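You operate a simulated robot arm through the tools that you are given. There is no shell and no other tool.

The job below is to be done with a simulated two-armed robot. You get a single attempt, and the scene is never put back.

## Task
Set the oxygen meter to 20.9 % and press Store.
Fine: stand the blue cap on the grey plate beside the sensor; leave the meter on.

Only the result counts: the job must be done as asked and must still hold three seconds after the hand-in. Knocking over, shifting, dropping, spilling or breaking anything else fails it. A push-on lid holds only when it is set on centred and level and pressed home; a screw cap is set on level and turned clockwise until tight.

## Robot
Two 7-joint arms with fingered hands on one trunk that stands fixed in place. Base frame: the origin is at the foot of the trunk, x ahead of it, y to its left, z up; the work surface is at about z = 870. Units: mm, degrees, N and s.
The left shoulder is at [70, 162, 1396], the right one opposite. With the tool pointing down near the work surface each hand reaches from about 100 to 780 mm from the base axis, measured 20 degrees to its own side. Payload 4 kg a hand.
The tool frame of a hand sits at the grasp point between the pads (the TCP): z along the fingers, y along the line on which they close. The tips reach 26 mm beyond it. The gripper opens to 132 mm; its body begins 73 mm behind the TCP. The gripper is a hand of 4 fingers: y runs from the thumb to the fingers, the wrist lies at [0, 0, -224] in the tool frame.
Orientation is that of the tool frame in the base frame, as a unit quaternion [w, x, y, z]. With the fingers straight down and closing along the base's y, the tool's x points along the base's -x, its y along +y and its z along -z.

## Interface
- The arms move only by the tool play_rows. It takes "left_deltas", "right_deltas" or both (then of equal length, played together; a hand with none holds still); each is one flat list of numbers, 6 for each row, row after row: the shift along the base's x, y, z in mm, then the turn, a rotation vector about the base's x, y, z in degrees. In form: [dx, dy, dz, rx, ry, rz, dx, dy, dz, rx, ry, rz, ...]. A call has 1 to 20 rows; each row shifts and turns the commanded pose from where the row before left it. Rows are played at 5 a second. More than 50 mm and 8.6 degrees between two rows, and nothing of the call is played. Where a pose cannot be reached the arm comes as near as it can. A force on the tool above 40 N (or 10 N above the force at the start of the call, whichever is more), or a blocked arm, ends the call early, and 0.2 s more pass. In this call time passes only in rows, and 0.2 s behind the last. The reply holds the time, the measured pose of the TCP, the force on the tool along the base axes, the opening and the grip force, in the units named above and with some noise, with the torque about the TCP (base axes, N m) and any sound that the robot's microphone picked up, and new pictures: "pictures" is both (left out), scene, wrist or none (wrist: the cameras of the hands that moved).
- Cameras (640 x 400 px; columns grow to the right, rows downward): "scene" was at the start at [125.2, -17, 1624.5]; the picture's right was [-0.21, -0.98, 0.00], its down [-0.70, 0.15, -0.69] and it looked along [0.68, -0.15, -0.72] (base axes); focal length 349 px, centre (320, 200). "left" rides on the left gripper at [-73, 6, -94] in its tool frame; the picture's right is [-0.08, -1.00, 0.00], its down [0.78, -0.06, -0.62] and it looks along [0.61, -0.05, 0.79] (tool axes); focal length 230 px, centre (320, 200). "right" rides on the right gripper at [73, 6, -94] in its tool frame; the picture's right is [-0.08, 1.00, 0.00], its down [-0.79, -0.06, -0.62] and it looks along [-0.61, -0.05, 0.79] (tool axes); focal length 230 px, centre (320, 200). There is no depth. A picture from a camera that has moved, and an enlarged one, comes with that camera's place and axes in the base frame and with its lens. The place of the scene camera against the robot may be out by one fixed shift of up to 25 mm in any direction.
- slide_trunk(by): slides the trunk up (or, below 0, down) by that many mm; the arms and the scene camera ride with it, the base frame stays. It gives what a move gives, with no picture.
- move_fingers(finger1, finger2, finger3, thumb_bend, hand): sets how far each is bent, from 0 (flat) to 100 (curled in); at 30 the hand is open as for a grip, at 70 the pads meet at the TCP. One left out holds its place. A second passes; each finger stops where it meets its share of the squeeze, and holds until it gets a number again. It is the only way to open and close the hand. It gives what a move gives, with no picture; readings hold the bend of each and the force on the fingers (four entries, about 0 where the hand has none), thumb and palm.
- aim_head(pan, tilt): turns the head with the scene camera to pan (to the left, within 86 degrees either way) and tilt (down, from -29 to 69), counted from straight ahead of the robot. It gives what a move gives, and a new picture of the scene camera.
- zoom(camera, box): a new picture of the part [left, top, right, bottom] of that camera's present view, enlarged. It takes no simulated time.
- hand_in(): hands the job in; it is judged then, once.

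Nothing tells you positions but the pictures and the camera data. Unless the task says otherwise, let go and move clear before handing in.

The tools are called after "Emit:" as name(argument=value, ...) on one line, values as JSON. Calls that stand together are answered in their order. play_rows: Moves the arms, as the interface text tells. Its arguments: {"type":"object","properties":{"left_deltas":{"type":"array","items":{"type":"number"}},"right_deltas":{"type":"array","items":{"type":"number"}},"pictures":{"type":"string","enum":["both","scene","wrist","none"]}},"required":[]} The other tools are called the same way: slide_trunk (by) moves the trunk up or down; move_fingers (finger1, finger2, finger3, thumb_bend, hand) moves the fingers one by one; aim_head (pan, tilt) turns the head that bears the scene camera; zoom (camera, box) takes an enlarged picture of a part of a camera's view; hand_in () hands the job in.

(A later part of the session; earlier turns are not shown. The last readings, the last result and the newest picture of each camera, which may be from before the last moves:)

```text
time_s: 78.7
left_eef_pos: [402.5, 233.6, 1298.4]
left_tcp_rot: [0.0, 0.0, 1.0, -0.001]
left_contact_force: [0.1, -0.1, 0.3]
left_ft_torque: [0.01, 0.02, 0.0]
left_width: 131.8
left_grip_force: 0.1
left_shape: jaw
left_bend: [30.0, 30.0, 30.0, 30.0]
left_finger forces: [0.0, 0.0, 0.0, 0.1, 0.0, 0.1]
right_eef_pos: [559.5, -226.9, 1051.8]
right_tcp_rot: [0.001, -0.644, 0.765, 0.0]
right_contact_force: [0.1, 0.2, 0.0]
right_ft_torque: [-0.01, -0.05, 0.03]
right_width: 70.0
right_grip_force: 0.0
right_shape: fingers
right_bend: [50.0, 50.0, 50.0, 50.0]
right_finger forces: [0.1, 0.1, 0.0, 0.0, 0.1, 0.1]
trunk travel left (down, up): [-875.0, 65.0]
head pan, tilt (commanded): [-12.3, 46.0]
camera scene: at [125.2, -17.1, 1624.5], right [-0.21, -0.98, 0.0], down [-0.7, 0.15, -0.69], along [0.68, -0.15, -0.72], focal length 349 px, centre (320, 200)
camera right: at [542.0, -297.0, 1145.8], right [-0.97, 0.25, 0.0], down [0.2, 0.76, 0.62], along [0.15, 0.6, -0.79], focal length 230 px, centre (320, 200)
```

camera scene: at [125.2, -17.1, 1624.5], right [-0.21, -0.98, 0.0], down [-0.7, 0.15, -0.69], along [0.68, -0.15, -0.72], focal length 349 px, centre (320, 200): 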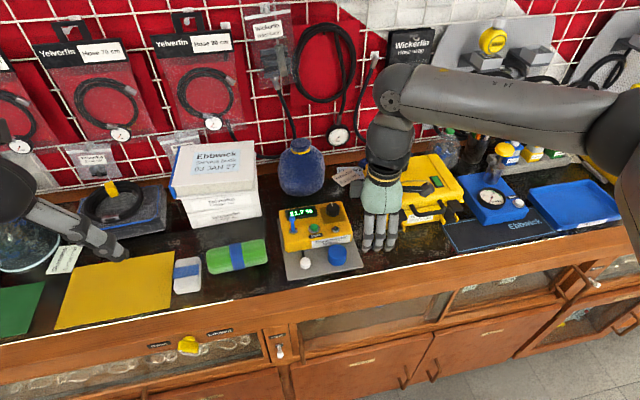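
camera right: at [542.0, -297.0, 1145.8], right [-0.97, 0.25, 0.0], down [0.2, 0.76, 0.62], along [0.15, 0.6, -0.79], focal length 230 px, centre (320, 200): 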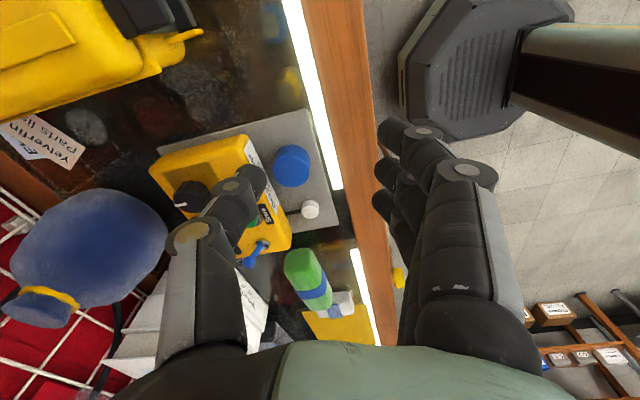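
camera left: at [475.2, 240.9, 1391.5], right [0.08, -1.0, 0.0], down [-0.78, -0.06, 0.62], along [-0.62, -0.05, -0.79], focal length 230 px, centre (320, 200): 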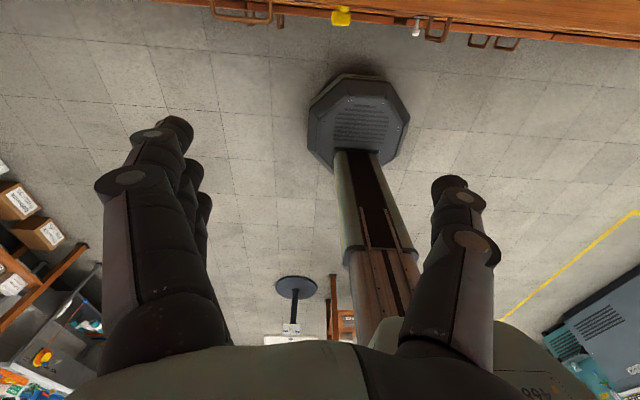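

The yaw works. Moving over the knob at a safe height and checking alignment.

Emit:
play_rows(right_deltas=[33.5, 9.2, 0, 0, 0, 0, 33.5, 9.2, 0, 0, 0, 0, 33.5, 9.2, -5, 0, 0, 0, 33.5, 9.2, -10, 0, 0, 0, 33.5, 9.2, -12, 0, 0, 0, 0, 0, 0, 0, 0, 0], pictures="both")

Emit:
zoom(camera="right", box=[240, 100, 400, 260])

Emit:
zoom(camera="scene", box=[270, 180, 370, 255])

```text
time_s: 80.1
left_eef_pos: [401.7, 229.9, 1300.7]
left_tcp_rot: [0.0, 0.0, 1.0, 0.002]
left_contact_force: [-0.6, -1.3, 0.8]
left_ft_torque: [0.07, 0.01, -0.03]
left_width: 131.7
left_grip_force: 0.1
left_shape: jaw
left_bend: [30.0, 30.0, 30.0, 30.0]
left_finger forces: [0.1, 0.1, 0.1, 0.1, 0.1, 0.0]
right_eef_pos: [722.3, -181.4, 1025.8]
right_tcp_rot: [0.003, -0.643, 0.766, 0.001]
right_contact_force: [0.3, -0.4, 0.3]
right_ft_torque: [0.08, 0.01, 0.01]
right_width: 70.6
right_grip_force: 0.1
right_shape: fingers
right_bend: [50.0, 50.0, 50.0, 50.0]
right_finger forces: [0.0, 0.0, 0.1, 0.0, 0.0, 0.1]
trunk travel left (down, up): [-875.0, 65.0]
head pan, tilt (commanded): [-12.3, 46.0]
camera scene: at [124.7, -22.5, 1624.6], right [-0.21, -0.98, 0.0], down [-0.7, 0.16, -0.69], along [0.68, -0.15, -0.72], focal length 349 px, centre (320, 200)
camera right: at [705.5, -251.7, 1120.8], right [-0.97, 0.25, 0.0], down [0.2, 0.76, 0.62], along [0.15, 0.6, -0.78], focal length 230 px, centre (320, 200)
```

scene: 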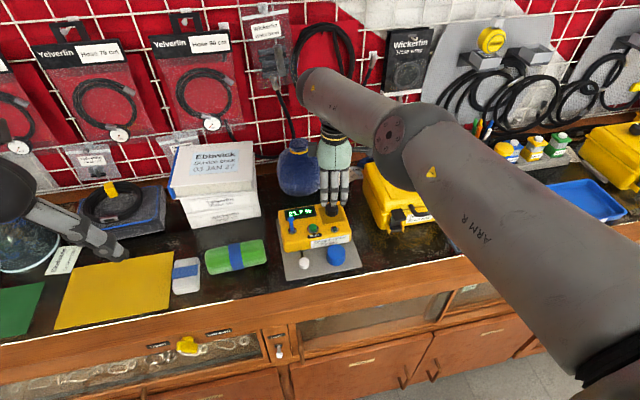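
right: 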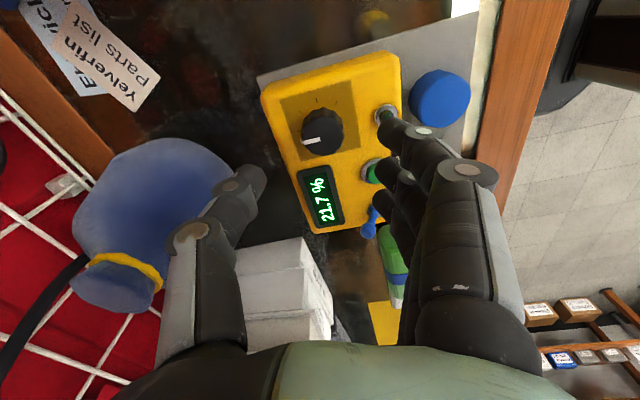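

```text
2.50 times, centred on (320, 180) of right
camera zoom: at [705.5, -251.7, 1120.8], right [-0.97, 0.25, 0.0], down [0.2, 0.76, 0.62], along [0.15, 0.6, -0.78], focal length 575 px, centre (320, 250)
```

zoom: 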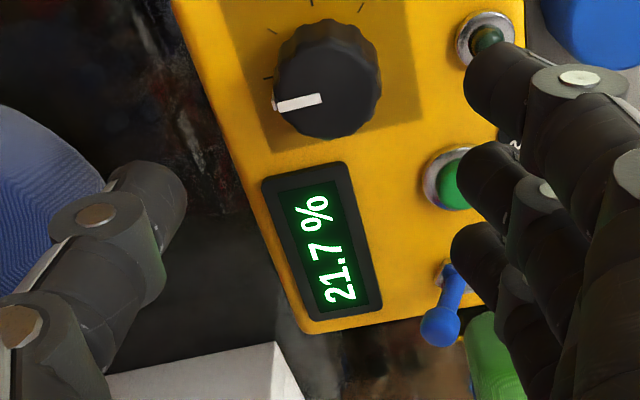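

```text
5.33 times, centred on (320, 218) of scene
camera zoom: at [124.7, -22.5, 1624.6], right [-0.21, -0.98, 0.0], down [-0.7, 0.16, -0.69], along [0.68, -0.15, -0.72], focal length 1860 px, centre (320, 107)
```

zoom: 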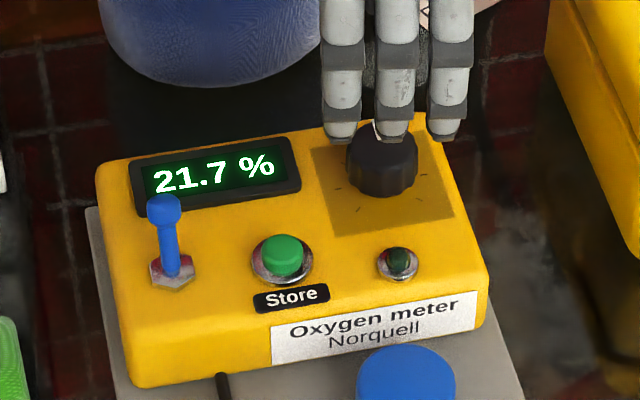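

The display (21.7 %) is readable from the wrist camera here. Let me take a settled reading for alignment before descending on the knob.

Emit:
play_rows(right_deltas=[0, 0, -10, 0, 0, 0, 0, 0, -10, 0, 0, 0, 0, 0, 0, 0, 0, 0, 0, 0, 0, 0, 0, 0], pictures="wrist")

Emit:
zoom(camera="right", box=[260, 80, 380, 200])

```text
time_s: 81.1
left_eef_pos: [402.2, 233.4, 1297.9]
left_tcp_rot: [0.0, 0.0, 1.0, -0.001]
left_contact_force: [-0.8, -0.2, -0.4]
left_ft_torque: [-0.03, -0.01, 0.07]
left_width: 131.8
left_grip_force: 0.0
left_shape: jaw
left_bend: [30.0, 30.0, 30.0, 30.0]
left_finger forces: [0.1, 0.0, 0.1, 0.0, 0.0, 0.0]
right_eef_pos: [720.4, -175.9, 1007.4]
right_tcp_rot: [0.0, -0.643, 0.766, 0.001]
right_contact_force: [-0.3, 0.1, 0.0]
right_ft_torque: [0.03, -0.02, 0.01]
right_width: 70.4
right_grip_force: 0.0
right_shape: fingers
right_bend: [50.0, 50.0, 50.0, 50.0]
right_finger forces: [0.0, 0.1, 0.0, 0.0, 0.0, 0.0]
right hand out of reach, approached as far as the arm can: row 1
trunk travel left (down, up): [-875.0, 65.0]
head pan, tilt (commanded): [-12.3, 46.0]
camera right: at [702.9, -245.9, 1101.1], right [-0.97, 0.25, 0.0], down [0.2, 0.76, 0.62], along [0.15, 0.6, -0.79], focal length 230 px, centre (320, 200)
```

right: 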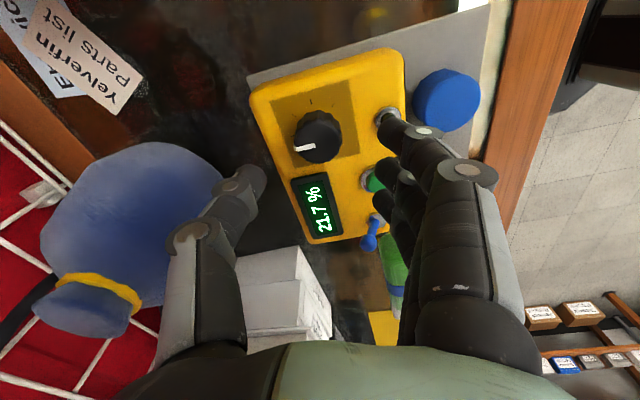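

```text
3.33 times, centred on (320, 140) of right
camera zoom: at [702.9, -245.9, 1101.1], right [-0.97, 0.25, 0.0], down [0.2, 0.76, 0.62], along [0.15, 0.6, -0.79], focal length 767 px, centre (320, 400)
```

zoom: 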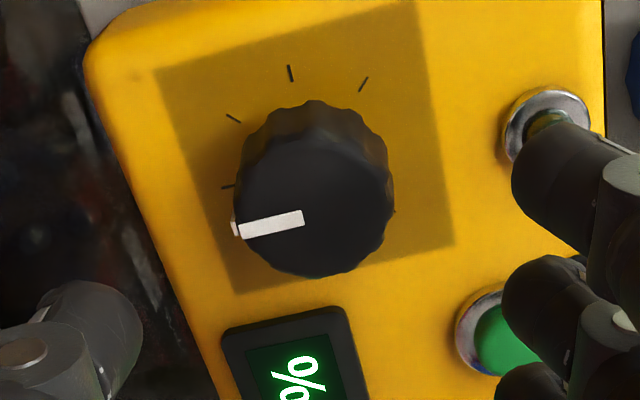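

At this yaw the arm is near a limit, but it is within about 3 mm of the knob axis (knob centre ≈ (721.5, -180)). Going lower with a small correction to see whether it can follow.

Emit:
play_rows(right_deltas=[0, -1, -10, 0, 0, 0, 0.5, -1, -10, 0, 0, 0, 0.5, -1, -10, 0, 0, 0, 0, -1, 0, 0, 0, 0, 0, 0, 0, 0, 0, 0], pictures="wrist")

Emit:
zoom(camera="right", box=[240, 100, 400, 220])

Emit:
zoom(camera="scene", box=[270, 180, 370, 255])

```text
time_s: 82.3
left_eef_pos: [401.9, 234.6, 1298.7]
left_tcp_rot: [0.0, 0.0, 1.0, 0.0]
left_contact_force: [0.3, 0.2, 0.2]
left_ft_torque: [0.0, -0.01, -0.01]
left_width: 131.8
left_grip_force: 0.1
left_shape: jaw
left_bend: [30.0, 30.0, 30.0, 30.0]
left_finger forces: [0.0, 0.1, 0.1, 0.0, 0.0, 0.1]
right_eef_pos: [714.6, -178.1, 977.9]
right_tcp_rot: [0.001, -0.643, 0.766, 0.001]
right_contact_force: [-0.5, 0.3, -0.2]
right_ft_torque: [-0.04, -0.01, 0.0]
right_width: 70.7
right_grip_force: 0.1
right_shape: fingers
right_bend: [50.0, 50.0, 50.0, 50.0]
right_finger forces: [0.0, 0.0, 0.0, 0.0, 0.0, 0.0]
right hand out of reach, approached as far as the arm can: row 1, 2
trunk travel left (down, up): [-875.0, 65.0]
head pan, tilt (commanded): [-12.3, 46.0]
camera right: at [697.9, -247.7, 1071.6], right [-0.97, 0.25, 0.0], down [0.2, 0.76, 0.62], along [0.15, 0.6, -0.79], focal length 230 px, centre (320, 200)
```

right: 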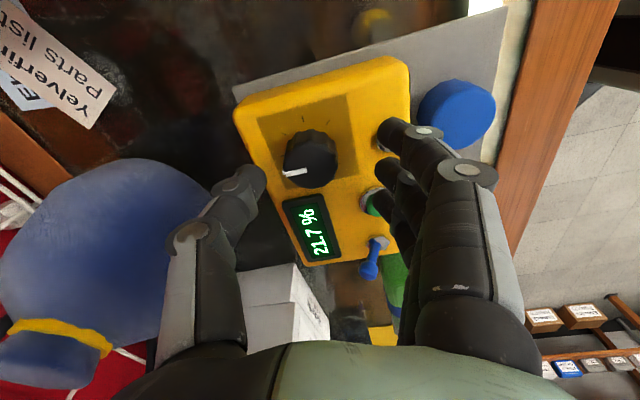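

```text
3.33 times, centred on (320, 160) of right
camera zoom: at [697.9, -247.7, 1071.6], right [-0.97, 0.25, 0.0], down [0.2, 0.76, 0.62], along [0.15, 0.6, -0.79], focal length 767 px, centre (320, 333)
```

zoom: 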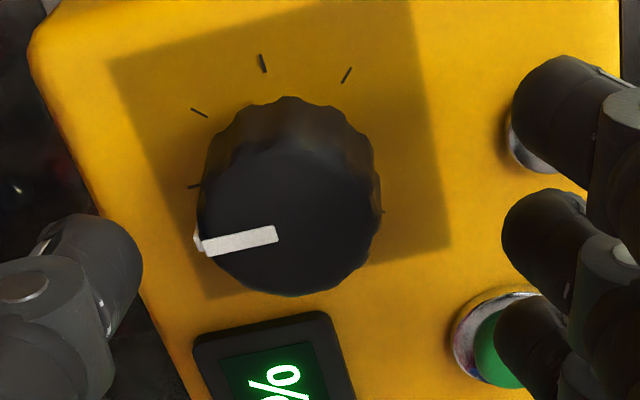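

```text
5.33 times, centred on (320, 218) of scene
camera zoom: at [125.2, -16.7, 1624.5], right [-0.21, -0.98, 0.0], down [-0.7, 0.15, -0.69], along [0.68, -0.15, -0.72], focal length 1860 px, centre (320, 107)
```

zoom: 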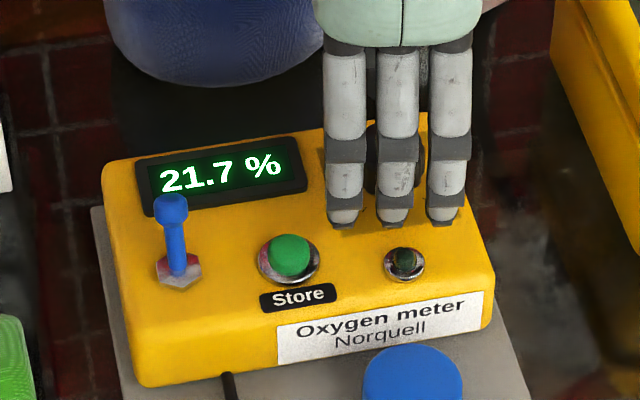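

The arm is at its full stretch here; lowering the trunk will bring the shoulder nearer. I'll raise the hand well clear, then slide the trunk down 180 mm.

Emit:
play_rows(right_deltas=[0, 0, 20, 0, 0, 0, -15, 0, 40, 0, 0, 0, -15, 0, 40, 0, 0, 0, -15, 0, 40, 0, 0, 0, -15, 0, 40, 0, 0, 0, -15, 0, 40, 0, 0, 0, 0, 0, 0, 0, 0, 0], pictures="none")

```text
time_s: 83.9
left_eef_pos: [401.8, 233.9, 1297.6]
left_tcp_rot: [0.0, -0.001, 1.0, 0.001]
left_contact_force: [0.2, 0.3, -0.6]
left_ft_torque: [-0.01, 0.03, 0.0]
left_width: 132.0
left_grip_force: 0.1
left_shape: jaw
left_bend: [30.0, 30.0, 30.0, 30.0]
left_finger forces: [0.1, 0.1, 0.0, 0.0, 0.0, 0.0]
right_eef_pos: [641.9, -177.7, 1199.8]
right_tcp_rot: [0.001, -0.643, 0.766, 0.001]
right_contact_force: [0.0, -1.2, -0.5]
right_ft_torque: [-0.01, 0.01, 0.02]
right_width: 70.7
right_grip_force: 0.0
right_shape: fingers
right_bend: [50.0, 50.0, 50.0, 50.0]
right_finger forces: [0.0, 0.0, 0.0, 0.0, 0.0, 0.1]
trunk travel left (down, up): [-875.0, 65.0]
head pan, tilt (commanded): [-12.3, 46.0]
```

Hand is clear at z = 1200. Sliding the trunk down in two steps.

Emit:
slide_trunk(by=-90)

Emit:
slide_trunk(by=-90)

Emit:
aim_head(pan=-12.3, tilt=42)

```text
time_s: 85.2
left_eef_pos: [401.0, 233.8, 1208.4]
left_tcp_rot: [-0.001, 0.0, 1.0, 0.0]
left_contact_force: [-0.3, 0.3, 0.1]
left_ft_torque: [0.01, -0.02, 0.02]
left_width: 131.8
left_grip_force: 0.0
left_shape: jaw
left_bend: [30.0, 30.0, 30.0, 30.0]
left_finger forces: [0.0, 0.0, 0.0, 0.0, 0.0, 0.0]
right_eef_pos: [642.0, -177.1, 1109.5]
right_tcp_rot: [0.0, -0.643, 0.766, 0.0]
right_contact_force: [0.4, 0.0, -0.8]
right_ft_torque: [0.02, 0.03, 0.0]
right_width: 70.6
right_grip_force: 0.0
right_shape: fingers
right_bend: [50.0, 50.0, 50.0, 50.0]
right_finger forces: [0.0, 0.0, 0.0, 0.1, 0.0, 0.1]
trunk travel left (down, up): [-785.0, 155.0]
head pan, tilt (commanded): [-12.3, 46.0]
```

```text
time_s: 86.4
left_eef_pos: [401.0, 233.2, 1118.5]
left_tcp_rot: [0.0, 0.0, 1.0, 0.0]
left_contact_force: [0.8, 0.5, 0.2]
left_ft_torque: [-0.02, 0.0, 0.01]
left_width: 131.8
left_grip_force: 0.1
left_shape: jaw
left_bend: [30.0, 30.0, 30.0, 30.0]
left_finger forces: [0.1, 0.0, 0.0, 0.0, 0.0, 0.0]
right_eef_pos: [641.2, -176.9, 1018.8]
right_tcp_rot: [0.001, -0.643, 0.766, 0.0]
right_contact_force: [-0.2, 0.2, 0.1]
right_ft_torque: [-0.01, -0.01, 0.02]
right_width: 70.5
right_grip_force: 0.0
right_shape: fingers
right_bend: [50.0, 50.0, 50.0, 50.0]
right_finger forces: [0.0, 0.0, 0.0, 0.1, 0.1, 0.0]
trunk travel left (down, up): [-695.0, 245.0]
head pan, tilt (commanded): [-12.3, 46.0]
```

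```text
time_s: 87.0
left_eef_pos: [402.3, 234.5, 1118.2]
left_tcp_rot: [0.0, 0.0, 1.0, 0.001]
left_contact_force: [-0.1, 0.6, 0.6]
left_ft_torque: [-0.02, 0.01, -0.01]
left_width: 131.8
left_grip_force: 0.1
left_shape: jaw
left_bend: [30.0, 30.0, 30.0, 30.0]
left_finger forces: [0.0, 0.0, 0.0, 0.1, 0.0, 0.0]
right_eef_pos: [642.2, -177.8, 1020.3]
right_tcp_rot: [0.0, -0.643, 0.766, -0.001]
right_contact_force: [-0.1, 0.0, -0.1]
right_ft_torque: [0.03, -0.04, 0.05]
right_width: 70.5
right_grip_force: 0.1
right_shape: fingers
right_bend: [50.0, 50.0, 50.0, 50.0]
right_finger forces: [0.0, 0.1, 0.0, 0.0, 0.0, 0.0]
trunk travel left (down, up): [-695.0, 245.0]
head pan, tilt (commanded): [-12.3, 42.0]
camera scene: at [128.0, -17.7, 1450.2], right [-0.21, -0.98, 0.0], down [-0.65, 0.14, -0.74], along [0.73, -0.16, -0.67], focal length 349 px, centre (320, 200)
```

scene: 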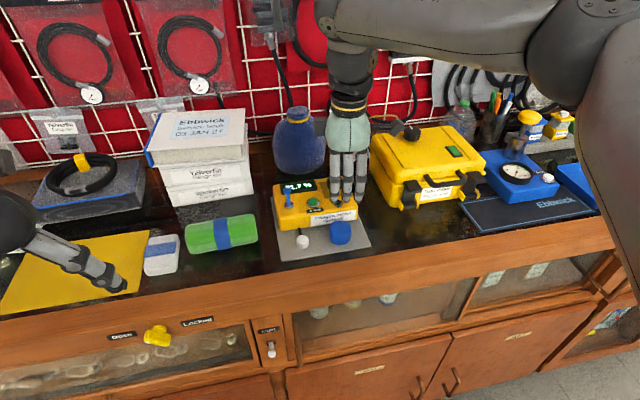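

The trunk is lower and the view is clear. Moving over the knob again.

Emit:
play_rows(right_deltas=[26.5, -1, 0, 0, 0, 0, 26.5, -1, 0, 0, 0, 0, 26.5, -0.5, -10, 0, 0, 0, 0, 0, -10, 0, 0, 0, 0, 0, 0, 0, 0, 0, 0, 0, 0, 0, 0, 0], pictures="wrist")

Emit:
zoom(camera="right", box=[240, 90, 400, 210])

Emit:
zoom(camera="scene", box=[260, 160, 370, 250])

```text
time_s: 88.5
left_eef_pos: [401.9, 233.7, 1118.5]
left_tcp_rot: [0.0, 0.0, 1.0, 0.0]
left_contact_force: [0.3, -1.1, -0.8]
left_ft_torque: [-0.02, 0.01, -0.01]
left_width: 131.9
left_grip_force: 0.0
left_shape: jaw
left_bend: [30.0, 30.0, 30.0, 30.0]
left_finger forces: [0.0, 0.0, 0.0, 0.0, 0.0, 0.0]
right_eef_pos: [715.2, -175.3, 999.9]
right_tcp_rot: [0.0, -0.643, 0.766, 0.0]
right_contact_force: [0.3, 0.3, -0.9]
right_ft_torque: [-0.01, 0.01, -0.01]
right_width: 70.8
right_grip_force: 0.1
right_shape: fingers
right_bend: [50.0, 50.0, 50.0, 50.0]
right_finger forces: [0.0, 0.1, 0.1, 0.0, 0.1, 0.1]
right hand out of reach, approached as far as the arm can: row 3
trunk travel left (down, up): [-695.0, 245.0]
head pan, tilt (commanded): [-12.3, 42.0]
camera right: at [698.8, -243.9, 1093.1], right [-0.97, 0.25, 0.0], down [0.2, 0.76, 0.62], along [0.15, 0.6, -0.79], focal length 230 px, centre (320, 200)
```

right: 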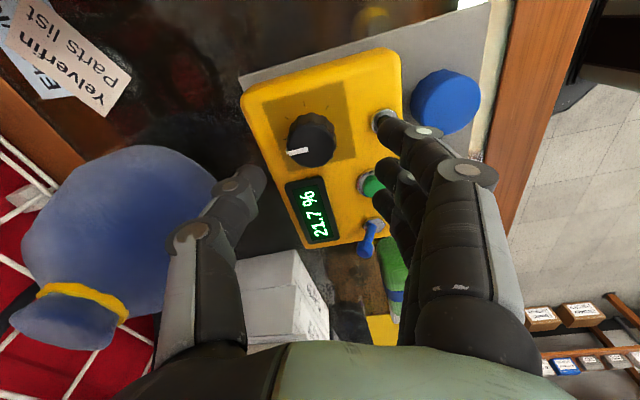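

```text
3.33 times, centred on (320, 150) of right
camera zoom: at [698.8, -243.9, 1093.1], right [-0.97, 0.25, 0.0], down [0.2, 0.76, 0.62], along [0.15, 0.6, -0.79], focal length 767 px, centre (320, 367)
```

zoom: 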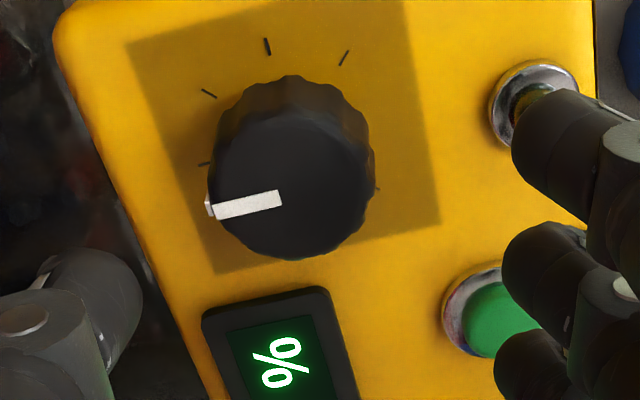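

```text
4.44 times, centred on (315, 205) of scene
camera zoom: at [128.1, -17.4, 1450.2], right [-0.21, -0.98, 0.0], down [-0.65, 0.14, -0.74], along [0.73, -0.16, -0.67], focal length 1550 px, centre (342, 178)
```

zoom: 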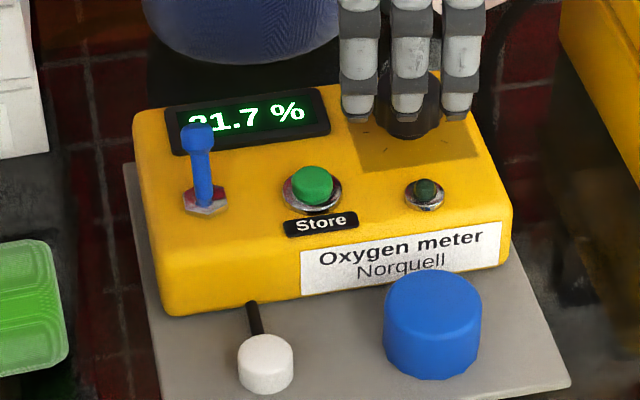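

Still short by a few millimetres, so it's not simple stretch. Let me look at the arm's posture.

Emit:
aim_head(pan=-55, tilt=40)

```text
time_s: 89.5
left_eef_pos: [401.8, 232.4, 1118.0]
left_tcp_rot: [-0.001, 0.0, 1.0, 0.0]
left_contact_force: [-1.0, -0.1, 0.4]
left_ft_torque: [0.01, 0.03, 0.03]
left_width: 132.0
left_grip_force: 0.1
left_shape: jaw
left_bend: [30.0, 30.0, 30.0, 30.0]
left_finger forces: [0.0, 0.1, 0.0, 0.1, 0.0, 0.0]
right_eef_pos: [714.9, -174.3, 999.6]
right_tcp_rot: [0.001, -0.643, 0.766, 0.0]
right_contact_force: [-0.7, -0.5, -0.2]
right_ft_torque: [0.04, -0.03, 0.03]
right_width: 70.4
right_grip_force: 0.0
right_shape: fingers
right_bend: [50.0, 50.0, 50.0, 50.0]
right_finger forces: [0.0, 0.0, 0.0, 0.1, 0.0, 0.0]
trunk travel left (down, up): [-695.0, 245.0]
head pan, tilt (commanded): [-55.0, 40.0]
camera scene: at [95.4, -69.4, 1453.2], right [-0.82, -0.57, 0.0], down [-0.37, 0.53, -0.77], along [0.44, -0.63, -0.64], focal length 349 px, centre (320, 200)
```

scene: 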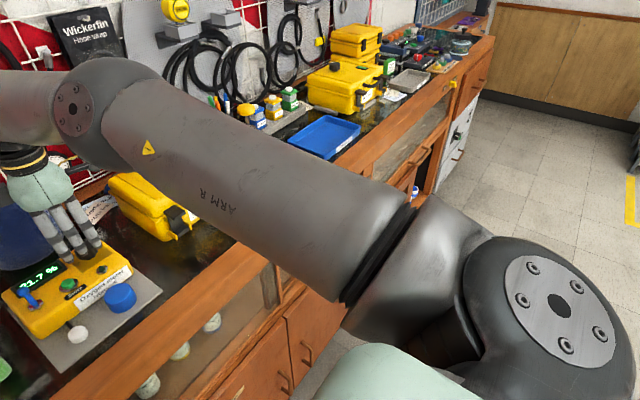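

The arm is nearly straight with the forearm too flat at this trunk height. An intermediate trunk height should serve best; raising it by 110 mm (hand rises too), then coming down on the knob.

Emit:
slide_trunk(by=110)

Emit:
aim_head(pan=-12.3, tilt=44)

Emit:
play_rows(right_deltas=[0, 0, -30, 0, 0, 0, 0, 0, -30, 0, 0, 0, 0, 0, -30, 0, 0, 0, 2, -2, -10, 0, 0, 0, 2, -2, -10, 0, 0, 0, 2, -1, -5, 0, 0, 0, 0, 0, 0, 0, 0, 0], pictures="wrist")

Emit:
zoom(camera="right", box=[240, 100, 400, 220])

```text
time_s: 91.0
left_eef_pos: [402.3, 233.0, 1228.0]
left_tcp_rot: [0.0, 0.0, 1.0, 0.0]
left_contact_force: [-0.9, 0.3, -0.6]
left_ft_torque: [-0.03, 0.03, 0.03]
left_width: 132.0
left_grip_force: 0.0
left_shape: jaw
left_bend: [30.0, 30.0, 30.0, 30.0]
left_finger forces: [0.0, 0.1, 0.1, 0.0, 0.1, 0.0]
right_eef_pos: [716.4, -174.5, 1108.8]
right_tcp_rot: [0.0, -0.643, 0.766, -0.001]
right_contact_force: [-0.7, -0.4, -0.1]
right_ft_torque: [0.03, -0.02, 0.01]
right_width: 70.4
right_grip_force: 0.1
right_shape: fingers
right_bend: [50.0, 50.0, 50.0, 50.0]
right_finger forces: [0.0, 0.1, 0.0, 0.0, 0.0, 0.0]
trunk travel left (down, up): [-805.0, 135.0]
head pan, tilt (commanded): [-55.0, 40.0]
```

```text
time_s: 92.1
left_eef_pos: [403.0, 233.1, 1227.7]
left_tcp_rot: [0.0, 0.0, 1.0, 0.0]
left_contact_force: [-0.5, 0.2, -0.5]
left_ft_torque: [-0.01, -0.02, 0.01]
left_width: 132.0
left_grip_force: 0.1
left_shape: jaw
left_bend: [30.0, 30.0, 30.0, 30.0]
left_finger forces: [0.1, 0.0, 0.0, 0.0, 0.1, 0.0]
right_eef_pos: [715.5, -173.6, 1109.1]
right_tcp_rot: [0.0, -0.643, 0.766, 0.0]
right_contact_force: [0.3, 0.6, -0.6]
right_ft_torque: [-0.01, 0.03, 0.03]
right_width: 70.6
right_grip_force: 0.0
right_shape: fingers
right_bend: [50.0, 50.0, 50.0, 50.0]
right_finger forces: [0.0, 0.0, 0.0, 0.0, 0.1, 0.0]
trunk travel left (down, up): [-805.0, 135.0]
head pan, tilt (commanded): [-12.3, 44.0]
camera scene: at [126.7, -17.4, 1557.4], right [-0.21, -0.98, 0.0], down [-0.68, 0.15, -0.72], along [0.7, -0.15, -0.69], focal length 349 px, centre (320, 200)
```

scene: 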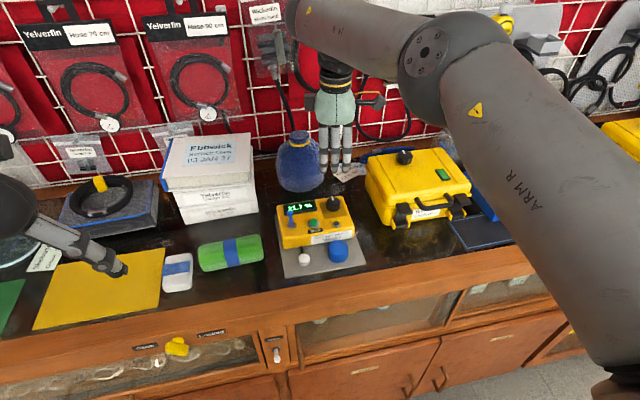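

```text
time_s: 93.7
left_eef_pos: [402.4, 234.3, 1228.7]
left_tcp_rot: [0.0, 0.0, 1.0, 0.0]
left_contact_force: [-0.7, 0.1, 0.1]
left_ft_torque: [-0.02, -0.01, 0.01]
left_width: 132.0
left_grip_force: 0.0
left_shape: jaw
left_bend: [30.0, 30.0, 30.0, 30.0]
left_finger forces: [0.1, 0.0, 0.0, 0.0, 0.0, 0.1]
right_eef_pos: [721.6, -180.7, 993.3]
right_tcp_rot: [0.0, -0.643, 0.766, 0.0]
right_contact_force: [0.0, 0.5, -0.5]
right_ft_torque: [-0.03, -0.04, -0.02]
right_width: 70.6
right_grip_force: 0.0
right_shape: fingers
right_bend: [50.0, 50.0, 50.0, 50.0]
right_finger forces: [0.0, 0.1, 0.0, 0.0, 0.0, 0.0]
trunk travel left (down, up): [-805.0, 135.0]
head pan, tilt (commanded): [-12.3, 44.0]
camera right: at [705.0, -249.9, 1088.5], right [-0.97, 0.25, 0.0], down [0.2, 0.76, 0.62], along [0.15, 0.6, -0.79], focal length 230 px, centre (320, 200)
```

right: 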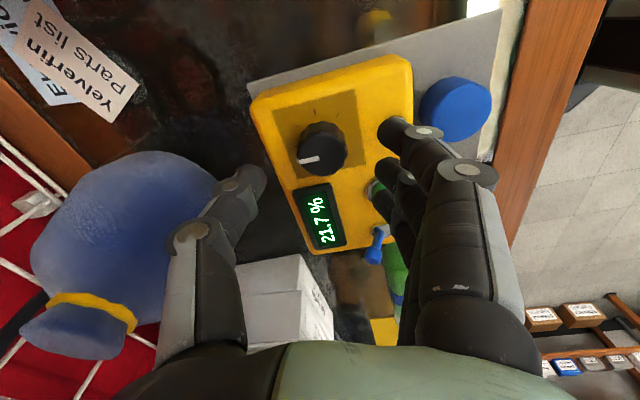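

```text
3.33 times, centred on (320, 160) of right
camera zoom: at [705.0, -249.9, 1088.5], right [-0.97, 0.25, 0.0], down [0.2, 0.76, 0.62], along [0.15, 0.6, -0.79], focal length 767 px, centre (320, 333)
```

zoom: 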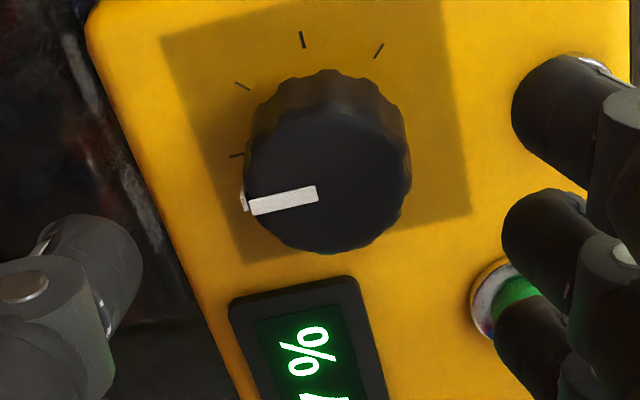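

Now the arm reaches with no complaint and the knob axis is within 2 mm. Pre-shaping the fingers closer (about 50 mm opening) to avoid the lamp, then descending over the knob.

Emit:
move_fingers(hand="right", finger1=57, finger2=57, finger3=57, thumb_bend=57)

Emit:
play_rows(right_deltas=[-1, 0, -12, 0, 0, 0, -0.5, 0, -10, 0, 0, 0, 0, 0, 0, 0, 0, 0], pictures="wrist")

Emit:
zoom(camera="right", box=[240, 110, 420, 240])

Emit:
zoom(camera="scene", box=[265, 170, 365, 245])

```text
time_s: 94.7
left_eef_pos: [402.4, 234.5, 1227.9]
left_tcp_rot: [0.0, 0.0, 1.0, 0.001]
left_contact_force: [-0.3, -0.7, -0.3]
left_ft_torque: [0.02, -0.01, 0.02]
left_width: 131.9
left_grip_force: 0.1
left_shape: jaw
left_bend: [30.0, 30.0, 30.0, 30.0]
left_finger forces: [0.0, 0.0, 0.0, 0.0, 0.1, 0.1]
right_eef_pos: [721.8, -181.2, 995.9]
right_tcp_rot: [0.0, -0.643, 0.766, 0.0]
right_contact_force: [0.0, 0.3, 0.6]
right_ft_torque: [0.02, 0.0, 0.02]
right_width: 51.8
right_grip_force: 0.0
right_shape: fingers
right_bend: [56.0, 56.0, 56.0, 56.0]
right_finger forces: [0.0, 0.0, 0.0, 0.0, 0.1, 0.0]
trunk travel left (down, up): [-805.0, 135.0]
head pan, tilt (commanded): [-12.3, 44.0]
```

```text
time_s: 95.5
left_eef_pos: [401.7, 232.9, 1228.4]
left_tcp_rot: [0.0, 0.001, 1.0, 0.0]
left_contact_force: [-0.6, 0.1, -0.5]
left_ft_torque: [-0.01, 0.0, -0.01]
left_width: 131.9
left_grip_force: 0.0
left_shape: jaw
left_bend: [30.0, 30.0, 30.0, 30.0]
left_finger forces: [0.0, 0.1, 0.1, 0.0, 0.0, 0.0]
right_eef_pos: [718.2, -179.0, 972.7]
right_tcp_rot: [0.0, -0.643, 0.766, 0.0]
right_contact_force: [-0.2, -0.4, 0.0]
right_ft_torque: [-0.03, 0.01, -0.04]
right_width: 52.1
right_grip_force: 0.0
right_shape: fingers
right_bend: [56.0, 56.0, 56.0, 56.0]
right_finger forces: [0.0, 0.0, 0.0, 0.0, 0.0, 0.0]
trunk travel left (down, up): [-805.0, 135.0]
head pan, tilt (commanded): [-12.3, 44.0]
camera right: at [702.1, -249.5, 1066.7], right [-0.97, 0.25, 0.0], down [0.2, 0.76, 0.62], along [0.15, 0.6, -0.79], focal length 230 px, centre (320, 200)
```

right: 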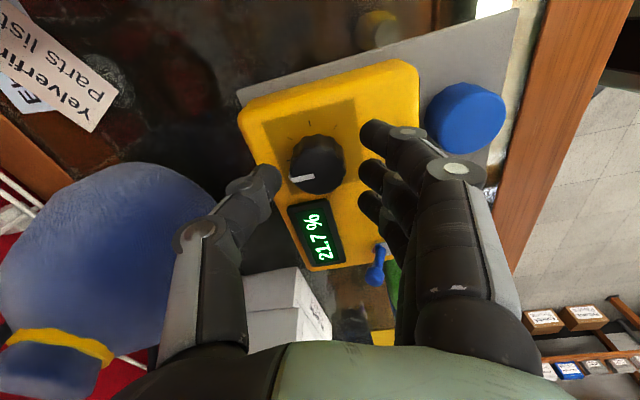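

```text
3.08 times, centred on (330, 175) of right
camera zoom: at [702.1, -249.5, 1066.7], right [-0.97, 0.25, 0.0], down [0.2, 0.76, 0.62], along [0.15, 0.6, -0.79], focal length 708 px, centre (289, 277)
```

zoom: 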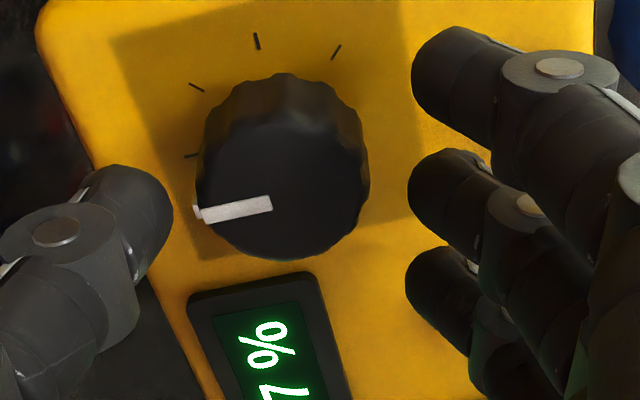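

```text
5.33 times, centred on (315, 208) of scene
camera zoom: at [126.6, -17.2, 1557.4], right [-0.21, -0.98, 0.0], down [-0.68, 0.15, -0.72], along [0.7, -0.15, -0.69], focal length 1860 px, centre (347, 160)
```

zoom: 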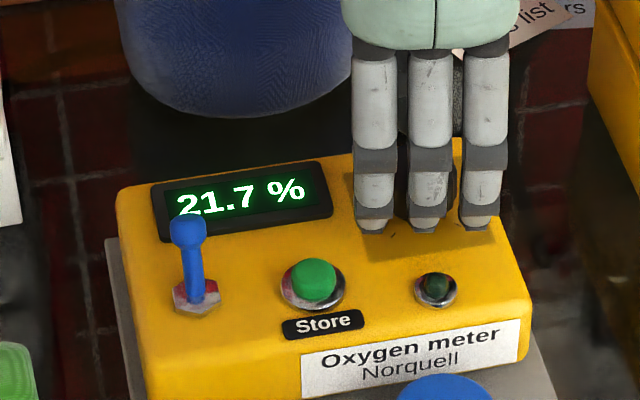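

Well centred: knob between thumb and middle finger. Descending the rest.

Emit:
play_rows(right_deltas=[0.5, 0, -8, 0, 0, 0, 0.5, 0, -6, 0, 0, 0, 0, 0, -3, 0, 0, 0, 0, 0, 0, 0, 0, 0], pictures="wrist")

Emit:
zoom(camera="right", box=[240, 110, 420, 240])

Emit:
zoom(camera="scene", box=[265, 170, 365, 245])

```text
time_s: 96.5
left_eef_pos: [401.9, 233.4, 1228.4]
left_tcp_rot: [0.0, 0.0, 1.0, 0.0]
left_contact_force: [-1.0, -0.6, -0.4]
left_ft_torque: [-0.04, 0.02, 0.02]
left_width: 132.4
left_grip_force: 0.1
left_shape: jaw
left_bend: [30.0, 30.0, 30.0, 30.0]
left_finger forces: [0.0, 0.0, 0.1, 0.0, 0.1, 0.0]
right_eef_pos: [720.6, -179.1, 955.2]
right_tcp_rot: [0.001, -0.643, 0.766, 0.0]
right_contact_force: [-0.2, 0.9, -1.1]
right_ft_torque: [-0.01, 0.01, 0.01]
right_width: 52.1
right_grip_force: 0.0
right_shape: fingers
right_bend: [56.0, 56.0, 56.0, 56.0]
right_finger forces: [0.1, 0.0, 0.0, 0.1, 0.0, 0.0]
trunk travel left (down, up): [-805.0, 135.0]
head pan, tilt (commanded): [-12.3, 44.0]
camera right: at [703.6, -249.5, 1049.2], right [-0.97, 0.25, 0.0], down [0.2, 0.76, 0.62], along [0.15, 0.6, -0.79], focal length 230 px, centre (320, 200)
```

right: 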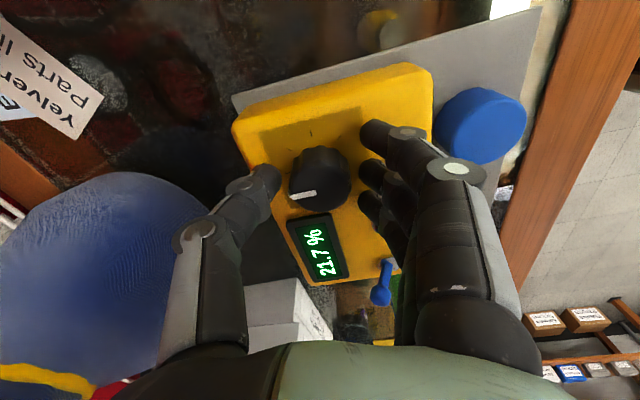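

```text
3.08 times, centred on (330, 175) of right
camera zoom: at [703.6, -249.5, 1049.2], right [-0.97, 0.25, 0.0], down [0.2, 0.76, 0.62], along [0.15, 0.6, -0.79], focal length 708 px, centre (289, 277)
```

zoom: 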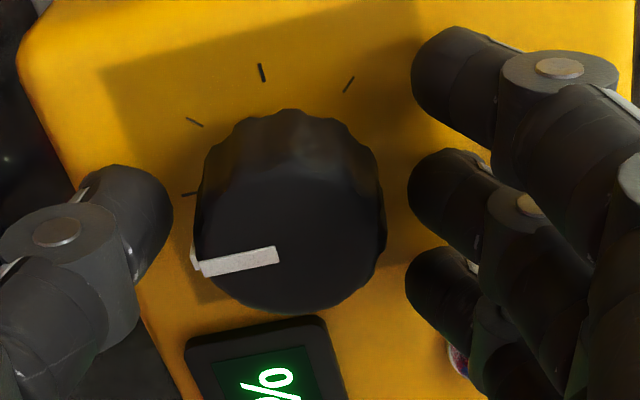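

```text
5.33 times, centred on (315, 208) of scene
camera zoom: at [126.8, -17.3, 1557.3], right [-0.21, -0.98, 0.0], down [-0.68, 0.15, -0.72], along [0.7, -0.15, -0.69], focal length 1860 px, centre (347, 160)
```

zoom: 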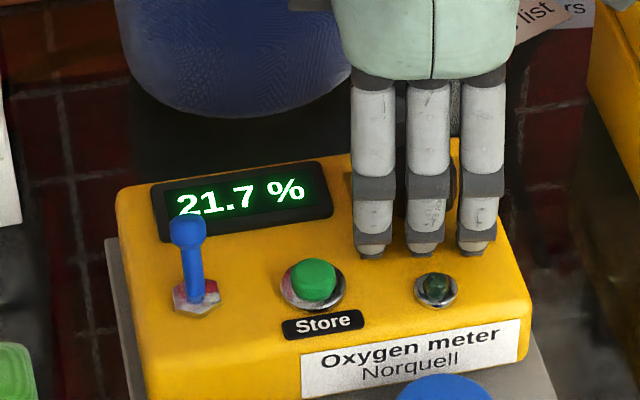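

Centred and clear of the meter surface. Closing the middle finger and thumb on the knob.

Emit:
move_fingers(hand="right", finger2=67, thumb_bend=67)

Emit:
zoom(camera="right", box=[240, 120, 420, 290])

Emit:
zoom(camera="scene", box=[265, 170, 365, 245])

```text
time_s: 97.5
left_eef_pos: [403.1, 232.1, 1228.9]
left_tcp_rot: [0.0, 0.001, 1.0, 0.0]
left_contact_force: [0.0, -0.9, 0.0]
left_ft_torque: [-0.03, 0.01, 0.02]
left_width: 131.7
left_grip_force: 0.1
left_shape: jaw
left_bend: [30.0, 30.0, 30.0, 30.0]
left_finger forces: [0.1, 0.0, 0.1, 0.0, 0.0, 0.0]
right_eef_pos: [720.8, -179.2, 953.8]
right_tcp_rot: [0.0, -0.643, 0.766, 0.0]
right_contact_force: [1.6, -0.4, -1.2]
right_ft_torque: [-0.01, 0.0, -0.02]
right_width: 44.8
right_grip_force: 7.4
right_shape: fingers
right_bend: [56.0, 60.0, 56.0, 64.0]
right_finger forces: [0.1, 5.8, 0.0, 0.1, 8.0, 0.0]
trunk travel left (down, up): [-805.0, 135.0]
head pan, tilt (commanded): [-12.3, 44.0]
```

```text
2.35 times, centred on (330, 205) of right
camera zoom: at [704.1, -249.5, 1048.9], right [-0.97, 0.25, 0.0], down [0.2, 0.76, 0.62], along [0.15, 0.6, -0.79], focal length 541 px, centre (296, 188)
```

zoom: 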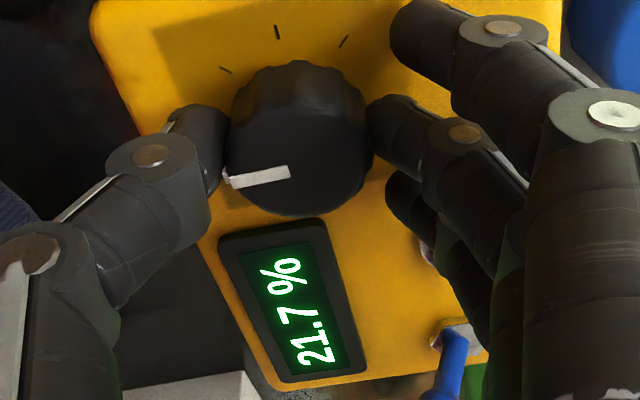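

```text
5.33 times, centred on (315, 208) of scene
camera zoom: at [127.5, -17.5, 1557.3], right [-0.21, -0.98, 0.0], down [-0.68, 0.15, -0.72], along [0.7, -0.15, -0.7], focal length 1860 px, centre (347, 160)
```

zoom: 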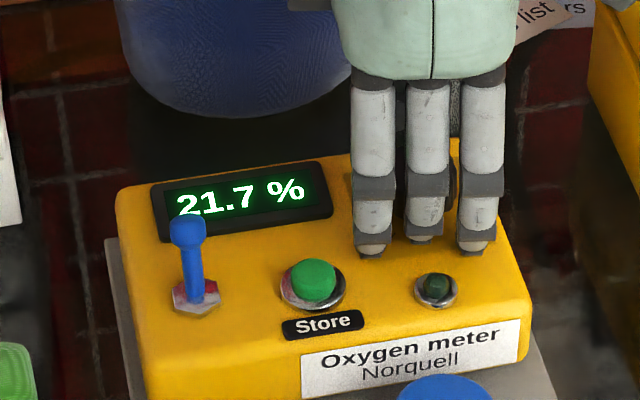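

Gripped, with the display readable at 21.7 %. Turning 5° counter-clockwise to see the effect.

Emit:
play_rows(right_deltas=[0, 0, 0, 0, 0, 2.5, 0, 0, 0, 0, 0, 2.5, 0, 0, 0, 0, 0, 0], pictures="none")

Emit:
zoom(camera="right", box=[240, 120, 420, 290])

Emit:
zoom(camera="scene", box=[265, 170, 365, 245])

```text
time_s: 98.3
left_eef_pos: [402.4, 233.3, 1228.7]
left_tcp_rot: [0.0, 0.0, 1.0, 0.0]
left_contact_force: [0.2, -0.3, 0.6]
left_ft_torque: [0.04, -0.01, 0.04]
left_width: 132.1
left_grip_force: 0.0
left_shape: jaw
left_bend: [30.0, 30.0, 30.0, 30.0]
left_finger forces: [0.0, 0.1, 0.0, 0.0, 0.0, 0.0]
right_eef_pos: [719.8, -179.3, 953.6]
right_tcp_rot: [0.0, -0.676, 0.737, -0.001]
right_contact_force: [4.6, -0.7, 1.2]
right_ft_torque: [-0.03, -0.07, -0.02]
right_width: 45.0
right_grip_force: 7.0
right_shape: fingers
right_bend: [56.0, 61.0, 56.0, 64.0]
right_finger forces: [0.1, 5.3, 0.1, 0.0, 8.8, 0.1]
trunk travel left (down, up): [-805.0, 135.0]
head pan, tilt (commanded): [-12.3, 44.0]
```

```text
2.35 times, centred on (330, 205) of right
camera zoom: at [709.8, -250.7, 1048.6], right [-0.99, 0.16, 0.0], down [0.13, 0.78, 0.62], along [0.1, 0.61, -0.79], focal length 541 px, centre (296, 188)
```

zoom: 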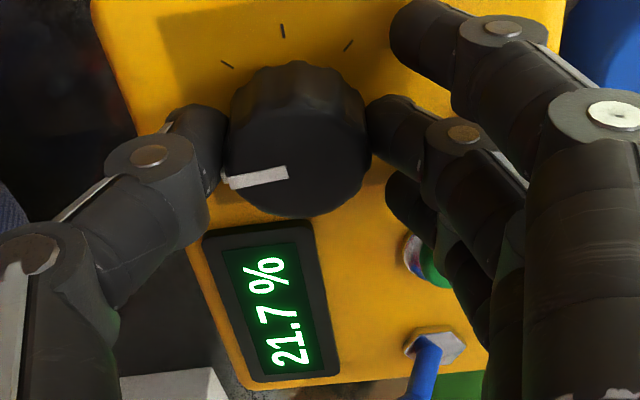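

```text
5.33 times, centred on (315, 208) of scene
camera zoom: at [127.4, -17.5, 1557.3], right [-0.21, -0.98, 0.0], down [-0.68, 0.15, -0.72], along [0.7, -0.15, -0.7], focal length 1860 px, centre (347, 160)
```

zoom: 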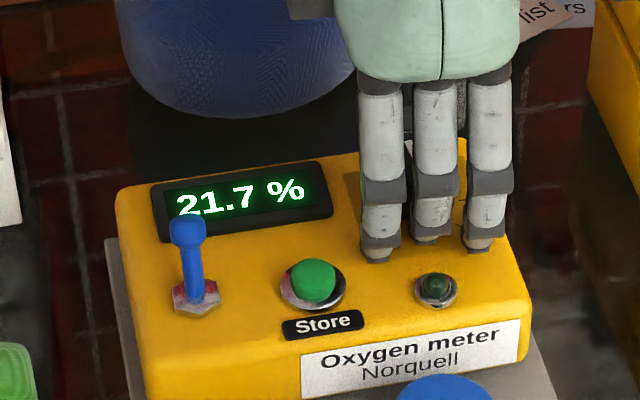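

The knob turned with the hand but the reading is unchanged so far; continuing counter-clockwise.

Emit:
play_rows(right_deltas=[0, 0, 0, 0, 0, 2.5, 0, 0, 0, 0, 0, 2.5, 0, 0, 0, 0, 0, 2.5, 0, 0, 0, 0, 0, 2.5, 0, 0, 0, 0, 0, 0], pictures="none")

Emit:
zoom(camera="right", box=[240, 120, 420, 290])

Emit:
zoom(camera="scene", box=[265, 170, 365, 245])

```text
time_s: 99.5
left_eef_pos: [402.2, 234.0, 1228.5]
left_tcp_rot: [0.0, 0.0, 1.0, 0.0]
left_contact_force: [-0.3, 0.1, 0.8]
left_ft_torque: [0.01, 0.02, -0.01]
left_width: 131.7
left_grip_force: 0.1
left_shape: jaw
left_bend: [30.0, 30.0, 30.0, 30.0]
left_finger forces: [0.0, 0.0, 0.0, 0.0, 0.0, 0.0]
right_eef_pos: [721.4, -179.0, 955.0]
right_tcp_rot: [0.0, 0.737, -0.675, -0.001]
right_contact_force: [0.3, -1.1, -0.4]
right_ft_torque: [0.01, 0.01, -0.02]
right_width: 44.6
right_grip_force: 6.6
right_shape: fingers
right_bend: [56.0, 61.0, 56.0, 64.0]
right_finger forces: [0.0, 6.4, 0.1, 0.0, 6.9, 0.1]
trunk travel left (down, up): [-805.0, 135.0]
head pan, tilt (commanded): [-12.3, 44.0]
```

```text
2.35 times, centred on (330, 205) of right
camera zoom: at [723.0, -251.6, 1048.7], right [-1.0, -0.01, 0.0], down [-0.01, 0.79, 0.62], along [-0.01, 0.62, -0.79], focal length 541 px, centre (296, 188)
```

zoom: 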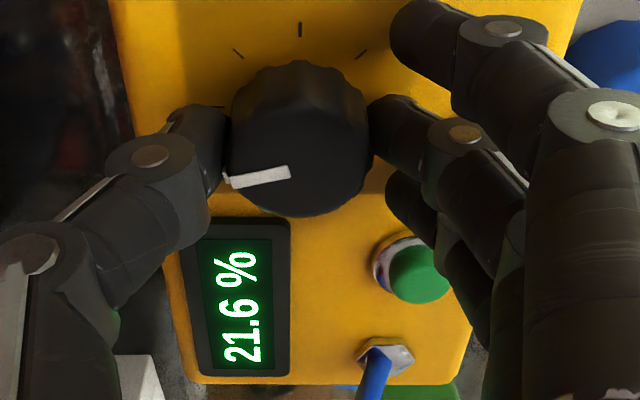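

```text
5.33 times, centred on (315, 208) of scene
camera zoom: at [127.0, -17.5, 1557.3], right [-0.21, -0.98, 0.0], down [-0.68, 0.15, -0.72], along [0.7, -0.15, -0.69], focal length 1860 px, centre (347, 160)
```

zoom: 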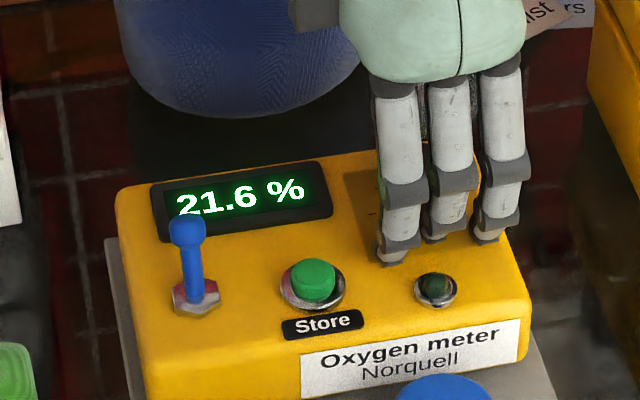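

Counter-clockwise lowers the reading: 21.6 % now. Continuing in the same direction.

Emit:
play_rows(right_deltas=[0, 0, 0, 0, 0, 3, 0, 0, 0, 0, 0, 3, 0, 0, 0, 0, 0, 3, 0, 0, 0, 0, 0, 3, 0, 0, 0, 0, 0, 3, 0, 0, 0, 0, 0, 3, 0, 0, 0, 0, 0, 3, 0, 0, 0, 0, 0, 3, 0, 0, 0, 0, 0, 0], pictures="none")

Emit:
zoom(camera="right", box=[240, 120, 420, 290])

Emit:
zoom(camera="scene", box=[265, 170, 365, 245])

```text
time_s: 101.5
left_eef_pos: [402.3, 233.7, 1228.3]
left_tcp_rot: [0.0, 0.0, 1.0, 0.0]
left_contact_force: [0.4, 0.9, -0.3]
left_ft_torque: [-0.02, 0.01, -0.04]
left_width: 131.7
left_grip_force: 0.1
left_shape: jaw
left_bend: [30.0, 30.0, 30.0, 30.0]
left_finger forces: [0.0, 0.1, 0.0, 0.0, 0.0, 0.1]
right_eef_pos: [722.0, -177.8, 954.4]
right_tcp_rot: [0.0, 0.862, -0.507, -0.001]
right_contact_force: [-1.2, 2.4, -0.4]
right_ft_torque: [0.03, 0.07, -0.04]
right_width: 44.0
right_grip_force: 7.3
right_shape: fingers
right_bend: [56.0, 60.0, 56.0, 64.0]
right_finger forces: [0.0, 6.9, 0.4, 0.0, 6.2, 0.0]
trunk travel left (down, up): [-805.0, 135.0]
head pan, tilt (commanded): [-12.3, 44.0]
```

```text
2.35 times, centred on (330, 205) of right
camera zoom: at [753.3, -244.7, 1048.7], right [-0.91, -0.42, 0.0], down [-0.33, 0.72, 0.62], along [-0.26, 0.56, -0.79], focal length 541 px, centre (296, 188)
```

zoom: 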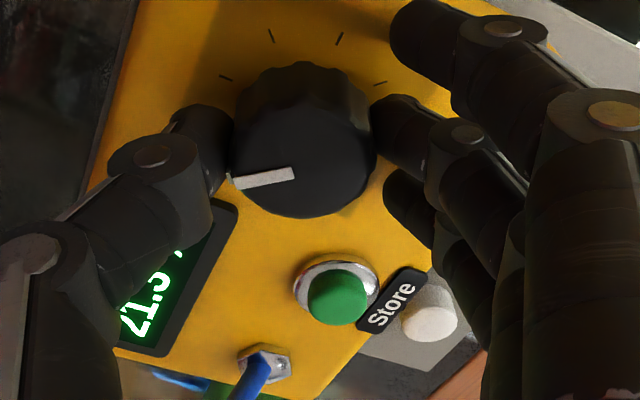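

```text
5.33 times, centred on (315, 208) of scene
camera zoom: at [126.7, -16.9, 1557.4], right [-0.21, -0.98, 0.0], down [-0.68, 0.15, -0.72], along [0.7, -0.15, -0.69], focal length 1860 px, centre (347, 160)
```

zoom: 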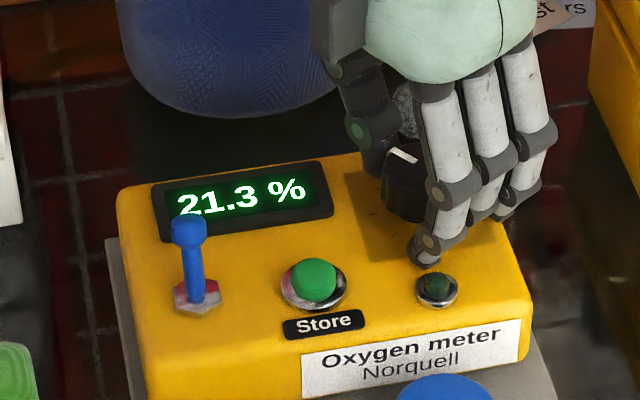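

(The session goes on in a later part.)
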